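You operate a simulated robot arm through the tools that you are given. There is no shell and no other tool. Be economical: measure what you need, move in short steps, check, and stop when the job is done.

Carry out the task below with a simulated robot arm. There is one attempt and no reset: what you move stays moved.

JOB
Take the strike bar from the steel table and leave it on the yellow outline.

Only the result counts: the job must be done as asked and must still hold three seconds after the hand-in. Knocking over, shifting, dropping, spilling or breaking anything else fails it.

ROBOT AND FRAMES
A 7-joint arm with a two-finger parallel gripper, fixed in place. Base frame: the origin is at the foot of the arm, x ahead of it, y to its left, z up; the work surface is at about z = 800. Lengths are in mm, angles in degrees, forces in N, time in s.
With the tool pointing down near the work surface it reaches from about 240 to 680 mm from the base axis. Its first joint turns from -66.0 to 66.0 degrees. Payload 2.4 kg.
The TCP is the grasp point between the finger pads, 30 mm short of the fingertips. In the tool frame z runs along the fingers and y along their closing line. The gripper opens to 94 mm. The fingers are 28 mm wide and 10 mm thick; the gripper's body (50 by 96 mm) begins 55 mm behind the TCP.
Orientation is that of the tool frame in the base frame, as a unit quaternion [x, y, z, w]. With the fingers straight down and closing along the base's y, the tool's x points along the base's -x, its y along +y and its z along -z.

CONTROLS
- The arm moves only by the tool jog_arm. Its argument "series" is one flat list of numbers, 7 for each row, row after row: the shift along the base's x, y, z in units of 50 mm (1.0 is 50 mm), then the turn, a rotation vector about the base's x, y, z in units of 6 degrees (1.0 is 6 degrees), then the gripper command, from -1 (shut) to 1 (fully open), values between in proportion. In form: [tx, ty, tz, rx, ry, rz, fingers, tx, ty, tz, rx, ry, rz, fingers, ...]. A call has 1 to 12 rows; each row shifts and turns the commanded pose from where the row before left it. A call with a number of a shift or a turn outside -1 to 1 is refused whole. A row lasts 0.2 s, in which the tool goes at most 50 mm and 8.6 degrees; a call with a longer step from one row to the next is refused whole, and so is a gripper value outside its range. Where a pose cannot be reached the arm comes as near as it can. A force on the tool above 40 N (or 10 N above the force at the start of the call, whichever is more), or a blocked arm, ends the call early, and 0.2 s more pass. The fingers move at their own pace (about 153 mm/s each) and stop on an object; they squeeze with about 41 N. The grip force told is the motor's: it shows also when the fingers shut on nothing. Time passes only in rows, and 0.2 s behind the last, so rows that do not move let the fingers close. The reply holds the time, the measured pose of the TCP, the force on the tool along the base axes, the opening and the grip force, in the units named above and with some noise, and new pictures: "views" is both (left out), scene, wrist or none.
- Cameras (640 x 400 px; columns grow to the right, rows downward): "scene" is fixed at [20.7, 457.4, 1450.2]; the picture's right is [-0.88, -0.47, 0.00], its down [-0.24, 0.45, -0.86] and it looks along [0.40, -0.76, -0.50] (base axes); focal length 373 px, centre (320, 200). "wrist" rides on the gripper at [-37, 0, -58] in the tool frame; the picture's right is [0.00, -1.00, 0.00], its down [0.97, 0.00, -0.24] and it looks along [0.24, 0.00, 0.97] (tool axes); focal length 218 px, centre (320, 200). There is no depth. A picture from a camera that has moved, and an enlarged one, comes with that camera's place and axes in the base frame and with its lens.
- inspect(camera, box): a new picture of the part [left, top, right, bottom] of that camera's present view, enlarged. It takes no simulated time.
- sign_off(): hands the job in; it is judged then, once.

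Work in short steps. Places have to be worked out from the pictures, the camera data and where the tool is seen: move nearer, look again, correct. Check each grasp and each placing, and mend what went wrong. You have 90 turns and 170 pictures in all, those below and enlarged ones among them. Open the gripper and draw the arm clear of the work before you hand the job in, unless the task says otherwise; then end with one line.

The tools are called after ">>>" by a JSON object that holds its "op" and its "data". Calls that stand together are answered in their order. jog_arm: Moves the arm, as the interface text tells. Its arguments: {"type":"object","properties":{"series":{"type":"array","items":{"type":"number"}},"views":{"type":"string","enum":["both","scene","wrist","none"]}},"required":["series"]} The other tools are called the same way: inspect (camera, box) takes an enlarged picture of a part of a camera's view; sign_off () hands the job in.

At the start:

```text
t: 0.0
tcp_pos: [371.8, -176.2, 1045.4]
tool_rot: [0.0, 1.0, 0.0, 0.0]
force: [0.3, -0.4, 0.0]
grip_width: 94.1
gripper_force: 0.1
```

scene: 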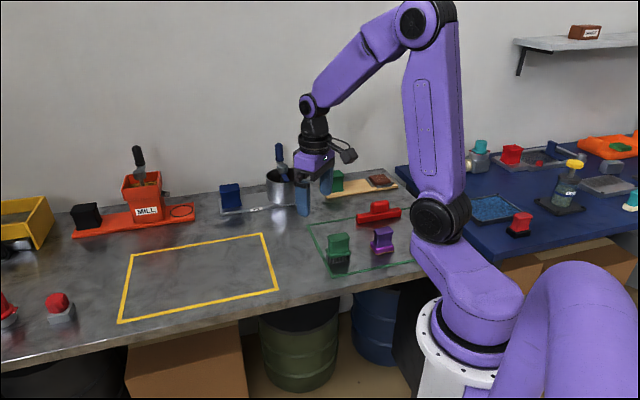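
wrist: 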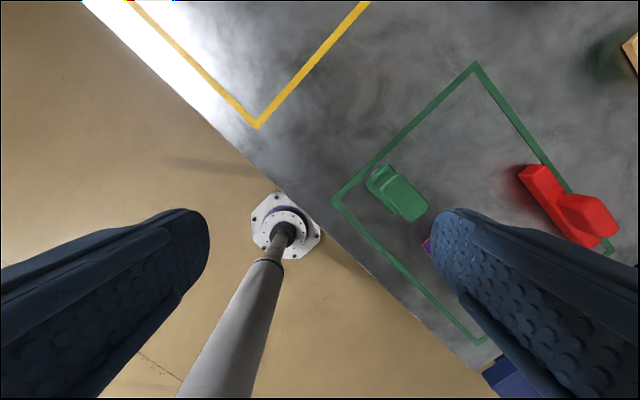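

I'll enlarge the scene pictures first, to identify the strike bar and the outlines.

>>> {"op": "inspect", "data": {"camera": "scene", "box": [290, 160, 430, 280]}}

>>> {"op": "inspect", "data": {"camera": "scene", "box": [0, 130, 300, 330]}}

>>> {"op": "inspect", "data": {"camera": "scene", "box": [440, 120, 640, 250]}}

```text
3.33 times, centred on (360, 220) of scene
camera zoom: at [20.7, 457.4, 1450.2], right [-0.88, -0.47, 0.0], down [-0.24, 0.45, -0.86], along [0.4, -0.76, -0.5], focal length 1245 px, centre (187, 133)
```

zoom: 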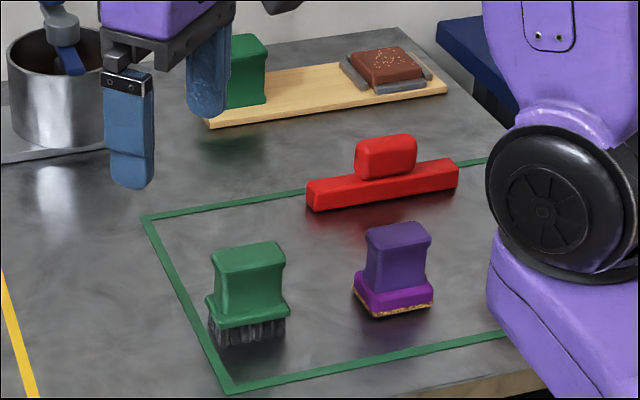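

```text
2.00 times, centred on (150, 230) of scene
camera zoom: at [20.7, 457.4, 1450.2], right [-0.88, -0.47, 0.0], down [-0.24, 0.45, -0.86], along [0.4, -0.76, -0.5], focal length 747 px, centre (660, 140)
```

zoom: 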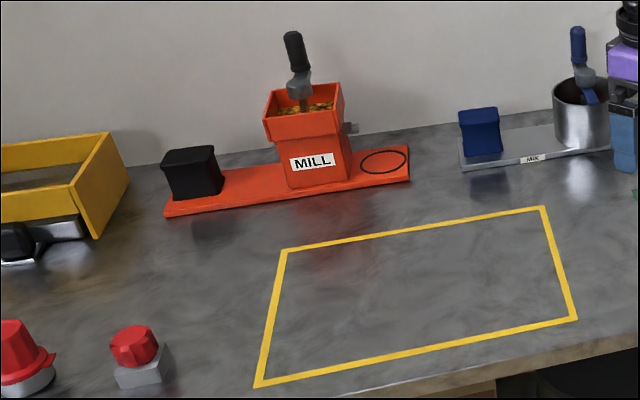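

```text
3.08 times, centred on (540, 185) of scene
camera zoom: at [20.7, 457.4, 1450.2], right [-0.88, -0.47, 0.0], down [-0.24, 0.45, -0.86], along [0.4, -0.76, -0.5], focal length 1149 px, centre (-357, 246)
```

zoom: 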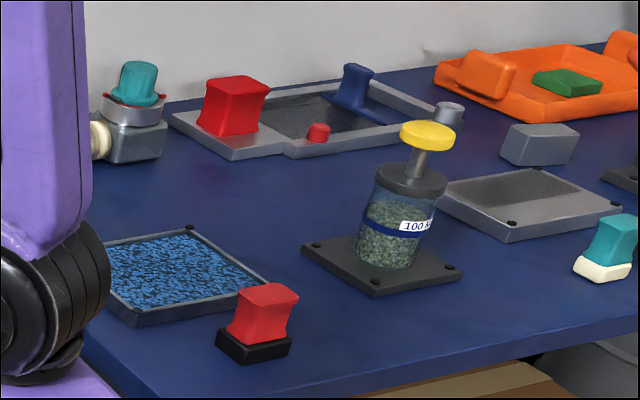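

The red bar with a handle, inside the green outline, is the strike bar. I put its handle near (326, -508), with the bar's long axis at about +36°. The yellow outline's corners come out near (858,-17), (602,-270), (427,-94) and (682,158). I'll go above the bar, turning the tool +36°.

>>> {"op": "jog_arm", "data": {"series": [-0.13, -0.92, -0.1, 0, 0, 0.857, 1, -0.13, -0.92, -0.1, 0, 0, 0.857, 1, -0.13, -0.92, -0.1, 0, 0, 0.857, 1, -0.13, -0.92, -0.1, 0, 0, 0.857, 1, -0.13, -0.92, -0.1, 0, 0, 0.857, 1, -0.13, -0.92, -0.1, 0, 0, 0.857, 1, -0.13, -0.92, -0.1, 0, 0, 0.857, 1, 0, 0, 0, 0, 0, 0, 1]}}

```text
t: 1.8
tcp_pos: [325.7, -499.6, 1011.5]
tool_rot: [-0.308, 0.951, 0.0, -0.001]
force: [0.3, -0.4, 0.1]
grip_width: 93.8
gripper_force: 0.1
camera wrist: at [356.4, -477.2, 1068.8], right [0.59, -0.81, 0.0], down [-0.78, -0.57, 0.24], along [-0.19, -0.14, -0.97], focal length 218 px, centre (320, 200)
```

scene: 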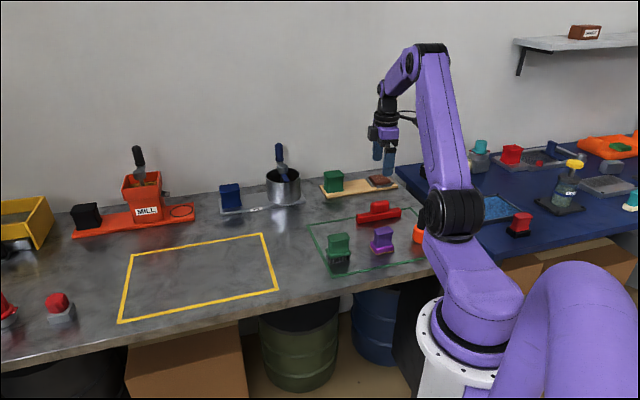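
wrist: 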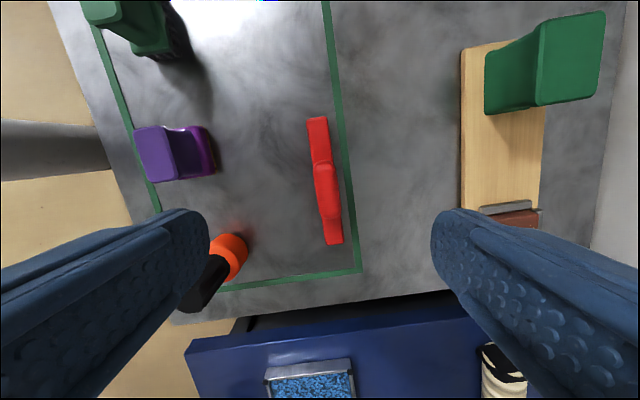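

The bar lies near image centre and is turned about 7° further, so its axis is at about 43.5°. The handle is near (325.5, -509). I'll turn, shift, and go down to about z 905 for a closer look.

>>> {"op": "jog_arm", "data": {"series": [0, -0.18, -0.5, 0, 0, 0.6, 1, 0, 0, -0.8, 0, 0, 0.6, 1, 0, 0, -0.8, 0, 0, 0, 1, 0, 0, 0, 0, 0, 0, 1]}}

>>> {"op": "inspect", "data": {"camera": "scene", "box": [330, 170, 430, 240]}}

```text
t: 2.8
tcp_pos: [326.9, -505.3, 905.8]
tool_rot: [-0.368, 0.93, 0.001, -0.001]
force: [0.2, -0.3, 0.8]
grip_width: 94.1
gripper_force: 0.0
camera wrist: at [353.2, -480.5, 963.3], right [0.68, -0.73, 0.0], down [-0.71, -0.66, 0.24], along [-0.17, -0.16, -0.97], focal length 218 px, centre (320, 200)
```

scene: 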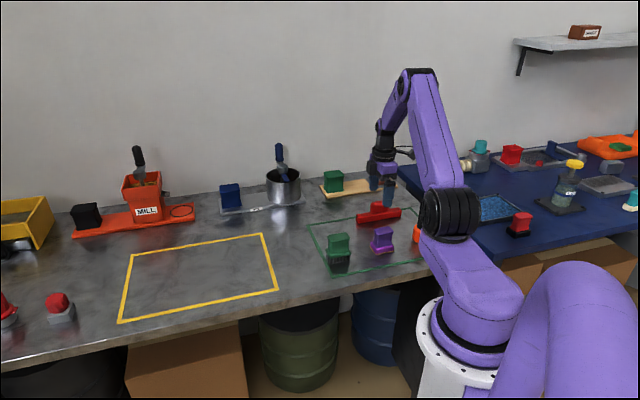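
wrist: 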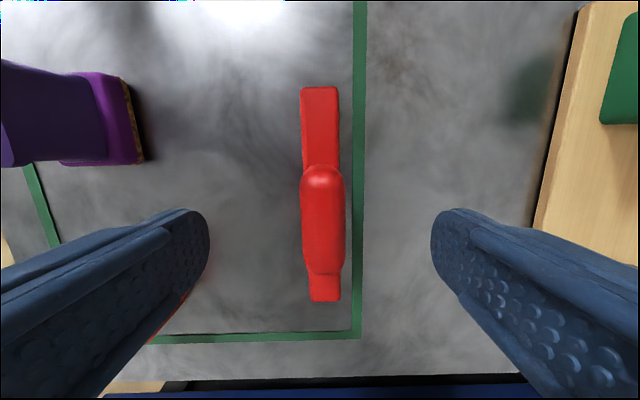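

```text
5.71 times, centred on (380, 205) of scene
camera zoom: at [20.7, 457.4, 1450.2], right [-0.88, -0.47, 0.0], down [-0.24, 0.45, -0.86], along [0.4, -0.76, -0.5], focal length 2134 px, centre (-23, 171)
```

zoom: 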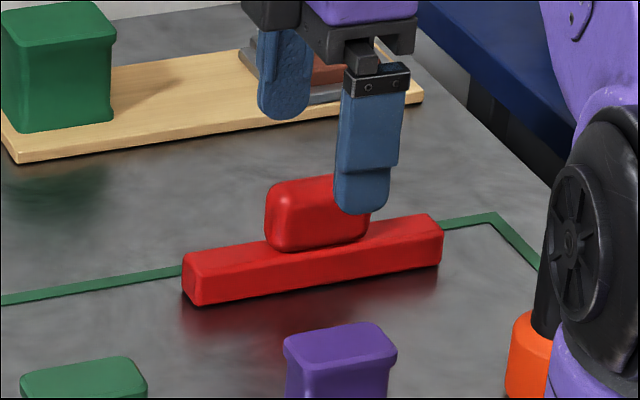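

The bar is aligned and centred under the fingers. Its top is at about z 824 and the handle runs to about 860. I'll go down to z≈861, which keeps the fingertips just above the bar, and close on the handle.

>>> {"op": "jog_arm", "data": {"series": [0.0, 0, -0.45, 0, 0, 0, 1, 0, 0, -0.45, 0, 0, 0, 1, 0, 0, 0, 0, 0, 0, 1]}}

>>> {"op": "inspect", "data": {"camera": "scene", "box": [330, 170, 430, 240]}}

```text
t: 3.6
tcp_pos: [325.9, -505.6, 861.0]
tool_rot: [-0.368, 0.93, 0.0, 0.0]
force: [-0.6, -0.5, 0.4]
grip_width: 93.9
gripper_force: 0.1
camera wrist: at [352.2, -480.2, 917.1], right [0.68, -0.73, 0.0], down [-0.71, -0.66, 0.24], along [-0.18, -0.16, -0.97], focal length 218 px, centre (320, 200)
```

scene: 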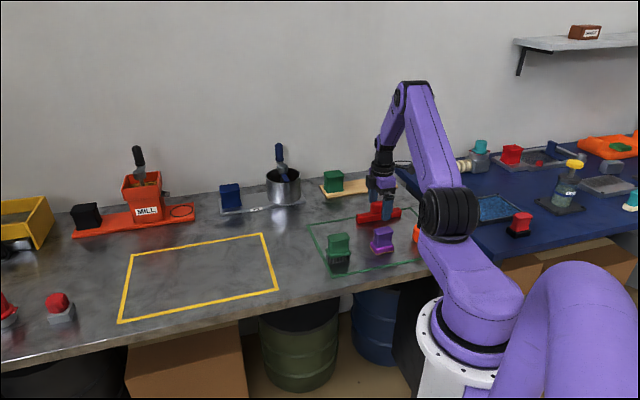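
wrist: 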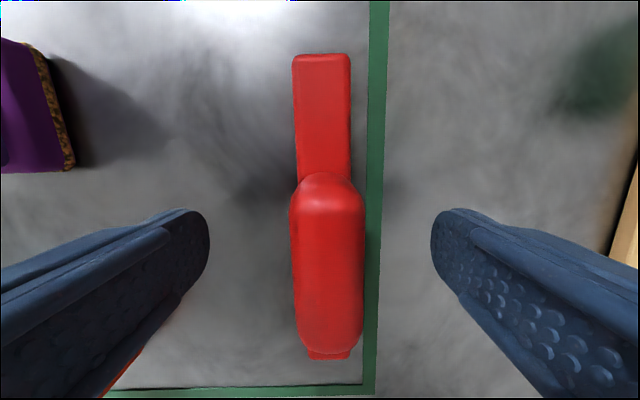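

```text
5.71 times, centred on (380, 205) of scene
camera zoom: at [20.7, 457.4, 1450.2], right [-0.88, -0.47, 0.0], down [-0.24, 0.45, -0.86], along [0.4, -0.76, -0.5], focal length 2134 px, centre (-23, 171)
```

zoom: 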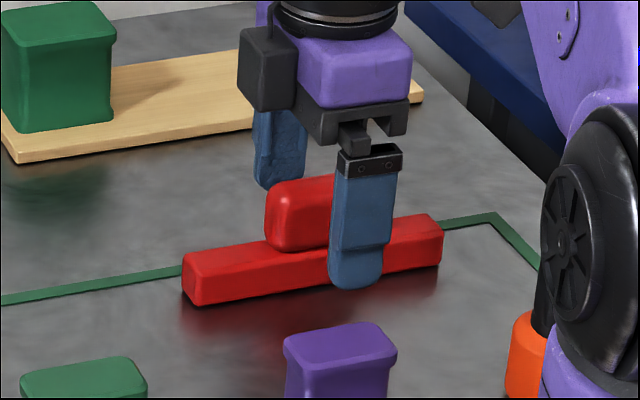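

The handle sits about 5 mm further toward the far end, and 2 mm to the right in the wrist picture. I'll correct by (+5, +2) mm and close.

>>> {"op": "jog_arm", "data": {"series": [0.1, 0.04, 0, 0, 0, 0, 1, 0, 0, 0, 0, 0, 0, 0, 0, 0, 0, 0, 0, 0, -1, 0, 0, 0, 0, 0, 0, -1, 0, 0, 0, 0, 0, 0, -1]}}

```text
t: 4.8
tcp_pos: [330.9, -503.8, 860.9]
tool_rot: [-0.368, 0.93, 0.0, 0.001]
force: [0.2, -0.2, -0.5]
grip_width: 27.6
gripper_force: 40.7
camera wrist: at [357.7, -478.8, 917.6], right [0.68, -0.73, 0.0], down [-0.71, -0.66, 0.24], along [-0.18, -0.16, -0.97], focal length 218 px, centre (320, 200)
```

scene: 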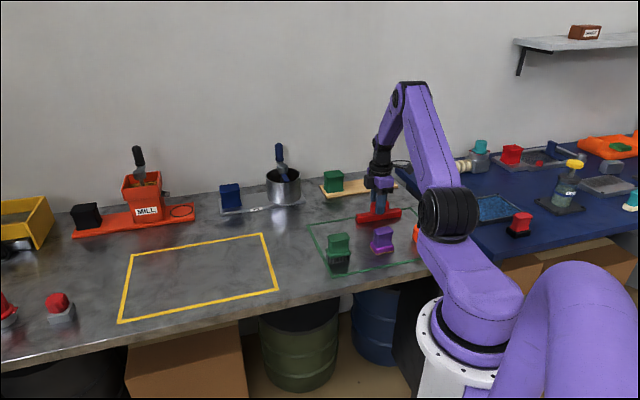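
wrist: 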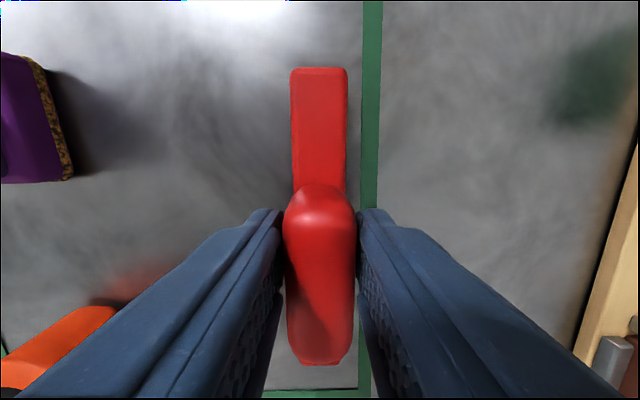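

The fingers hold the handle at 27.6 mm with 41 N. I'll lift the bar about 80 mm and check that it comes up.

>>> {"op": "jog_arm", "data": {"series": [0, 0, 0.3, 0, 0, 0, -1, 0, 0, 0.6, 0, 0, 0, -1, 0, 0, 0.8, 0, 0, 0, -1, 0, 0, 0.6, 0, 0, 0, -1, 0, 0, 0, 0, 0, 0, -1]}}

```text
t: 6.0
tcp_pos: [331.2, -504.0, 976.4]
tool_rot: [-0.368, 0.93, 0.0, 0.0]
force: [0.7, -0.3, -0.6]
grip_width: 27.7
gripper_force: 41.6
camera wrist: at [358.4, -478.9, 1033.8], right [0.68, -0.73, 0.0], down [-0.71, -0.66, 0.24], along [-0.18, -0.16, -0.97], focal length 218 px, centre (320, 200)
```

scene: 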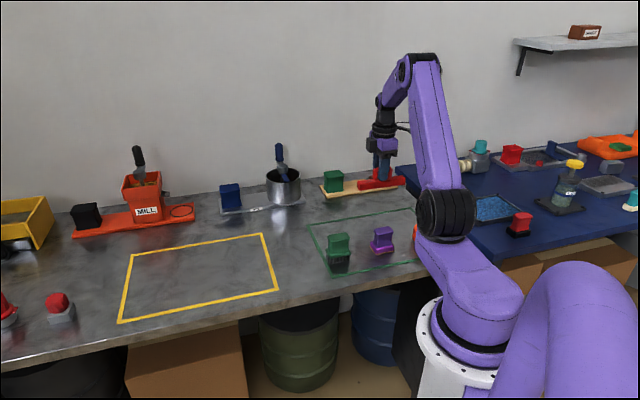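
wrist: 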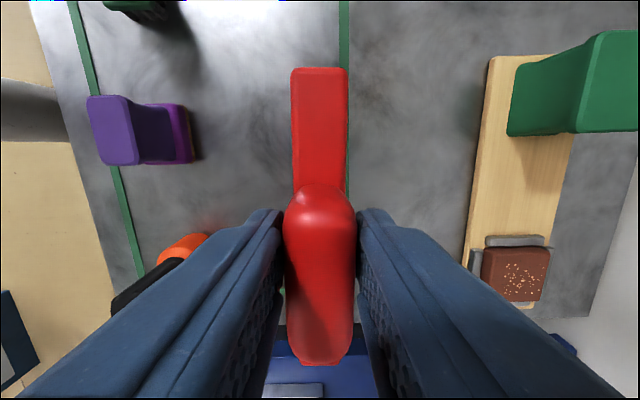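

The bar came up cleanly. I'll carry it at this height toward about (615, -65) inside the yellow outline.

>>> {"op": "jog_arm", "data": {"series": [0.473, 0.732, 0, 0, 0, 0, -1, 0.473, 0.732, 0, 0, 0, 0, -1, 0.473, 0.732, 0, 0, 0, 0, -1, 0.473, 0.732, 0, 0, 0, 0, -1, 0.473, 0.732, 0, 0, 0, 0, -1, 0.473, 0.732, 0, 0, 0, 0, -1, 0.473, 0.732, 0, 0, 0, 0, -1, 0.473, 0.732, 0, 0, 0, 0, -1, 0.473, 0.732, 0, 0, 0, 0, -1, 0.473, 0.732, 0, 0, 0, 0, -1, 0.473, 0.732, 0, 0, 0, 0, -1, 0.473, 0.732, 0, 0, 0, 0, -1]}}

```text
t: 8.6
tcp_pos: [615.4, -67.1, 974.8]
tool_rot: [-0.366, 0.93, 0.0, 0.0]
force: [0.4, -0.6, -0.8]
grip_width: 27.5
gripper_force: 40.9
camera wrist: at [642.3, -41.6, 1032.4], right [0.68, -0.73, 0.0], down [-0.71, -0.66, 0.24], along [-0.18, -0.16, -0.97], focal length 218 px, centre (320, 200)
```

scene: 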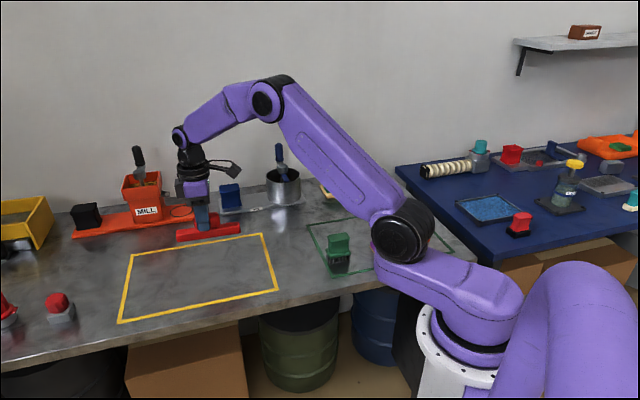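
wrist: 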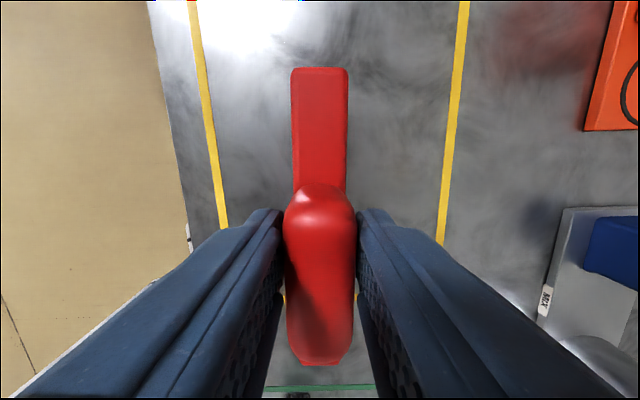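

The bar is parallel to the outline and well inside it. The near edge is about 145 mm back from the TCP, and the outline's middle is about 12 mm to the right. I'll shift (+20, +6) mm and lower to about z 868.

>>> {"op": "jog_arm", "data": {"series": [0.4, 0.12, -0.3, 0, 0, 0, -1, 0, 0, -0.7, 0, 0, 0, -1, 0, 0, -0.7, 0, 0, 0, -1, 0, 0, -0.44, 0, 0, 0, -1, 0, 0, 0, 0, 0, 0, -1]}}

>>> {"op": "inspect", "data": {"camera": "scene", "box": [100, 180, 300, 330]}}

```text
t: 9.8
tcp_pos: [635.2, -59.2, 867.7]
tool_rot: [-0.368, 0.93, -0.001, -0.001]
force: [-0.8, -0.8, -1.2]
grip_width: 27.4
gripper_force: 40.9
camera wrist: at [661.8, -34.1, 925.0], right [0.68, -0.73, 0.0], down [-0.71, -0.66, 0.24], along [-0.17, -0.16, -0.97], focal length 218 px, centre (320, 200)
```

scene: 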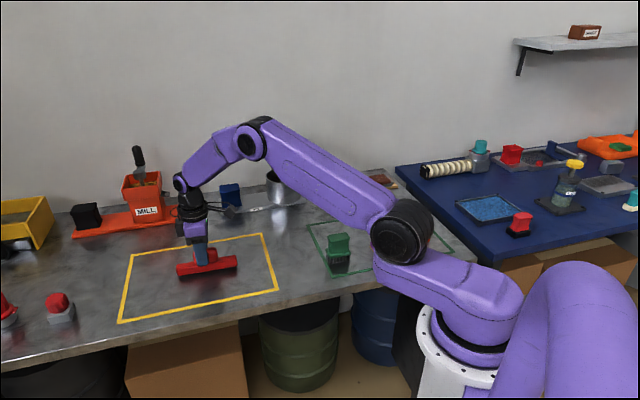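
wrist: 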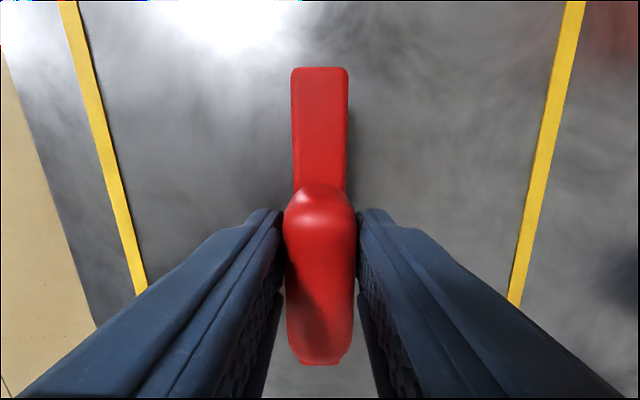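

```text
2.67 times, centred on (200, 255) of scene
camera zoom: at [20.8, 457.4, 1450.2], right [-0.88, -0.47, 0.0], down [-0.24, 0.45, -0.86], along [0.4, -0.76, -0.5], focal length 996 px, centre (640, 53)
```

zoom: 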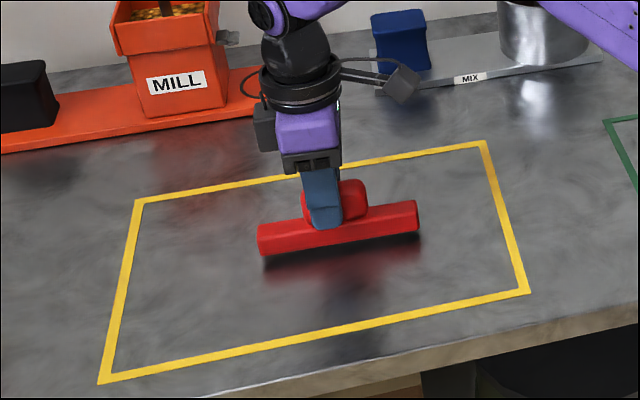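

The bar hangs about 7 mm above the middle of the outline. I'll lower it gently until it touches.

>>> {"op": "jog_arm", "data": {"series": [0, 0, -0.07, 0, 0, 0, -1, 0, 0, -0.06, 0, 0, 0, -1, 0, 0, -0.02, 0, 0, 0, -1, 0, 0, 0, 0, 0, 0, -1], "views": "none"}}

```text
t: 10.8
tcp_pos: [634.8, -59.4, 861.2]
tool_rot: [-0.369, 0.93, -0.001, 0.0]
force: [0.1, 0.7, -0.9]
grip_width: 27.8
gripper_force: 41.1
```

There is no clear contact force yet, so I'll lower about 1 mm more.

>>> {"op": "jog_arm", "data": {"series": [0, 0, -0.02, 0, 0, 0, -1, 0, 0, 0, 0, 0, 0, -1], "views": "none"}}

```text
t: 11.4
tcp_pos: [634.6, -59.6, 860.1]
tool_rot: [-0.367, 0.93, 0.0, 0.0]
force: [-1.0, 0.4, 1.6]
grip_width: 27.6
gripper_force: 41.3
```

The upward force shows contact, so the bar is on the table. I'll open the fingers and draw straight up.

>>> {"op": "jog_arm", "data": {"series": [0, 0, 0, 0, 0, 0, -0.2, 0, 0, 0, 0, 0, 0, 0.3, 0, 0, 0, 0, 0, 0, 0.5, 0, 0, 0.5, 0, 0, 0, 0.5, 0, 0, 0.9, 0, 0, 0, 0.5, 0, 0, 0.9, 0, 0, 0, 0.5, -0.6, 0, 0.6, 0, 0, 0, 0.5, -0.8, 0, 0.4, 0, 0, 0, 0.5, -0.8, 0, 0, 0, 0, 0, 0.5, 0, 0, 0, 0, 0, 0, 0.5]}}

>>> {"op": "inspect", "data": {"camera": "scene", "box": [100, 180, 300, 330]}}

```text
t: 13.6
tcp_pos: [525.1, -58.9, 1026.9]
tool_rot: [-0.369, 0.93, 0.001, 0.0]
force: [-0.5, 0.4, 0.1]
grip_width: 70.8
gripper_force: 0.1
camera wrist: at [552.7, -34.5, 1084.4], right [0.68, -0.73, 0.0], down [-0.71, -0.66, 0.24], along [-0.17, -0.16, -0.97], focal length 218 px, centre (320, 200)
```

scene: 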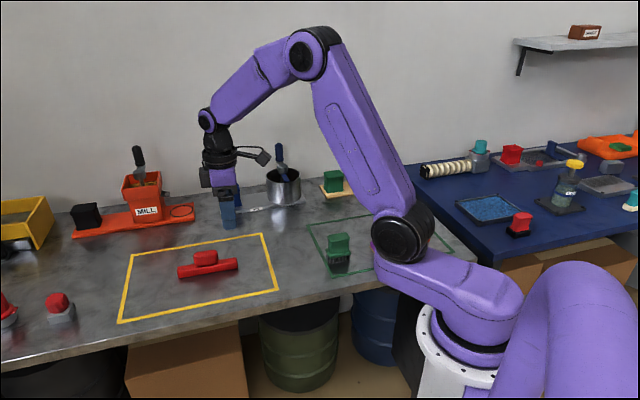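
wrist: 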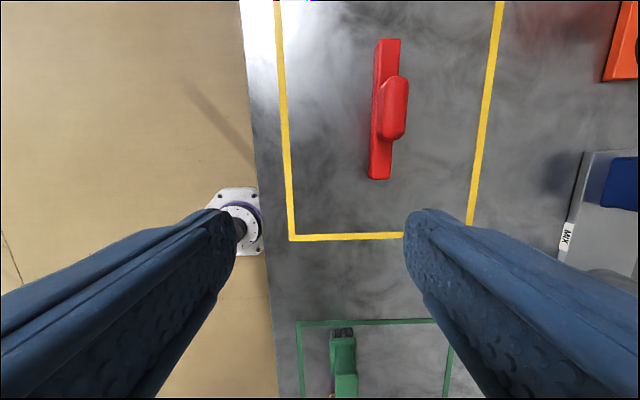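

```text
2.67 times, centred on (200, 255) of scene
camera zoom: at [20.7, 457.4, 1450.2], right [-0.88, -0.47, 0.0], down [-0.24, 0.45, -0.86], along [0.4, -0.76, -0.5], focal length 996 px, centre (640, 53)
```

zoom: 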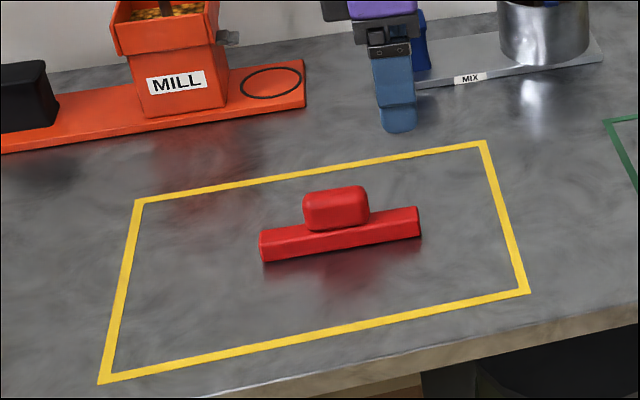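

The strike bar stands upright inside the yellow outline, the gripper is open and clear, and nothing else has moved. I'm handing the job in.

>>> {"op": "sign_off", "data": {}}

```text
The job is handed in.
```

I moved the strike bar from the green outline on the steel table to the middle of the yellow outline, where it stands upright, then handed the job in with the gripper open and the arm clear.
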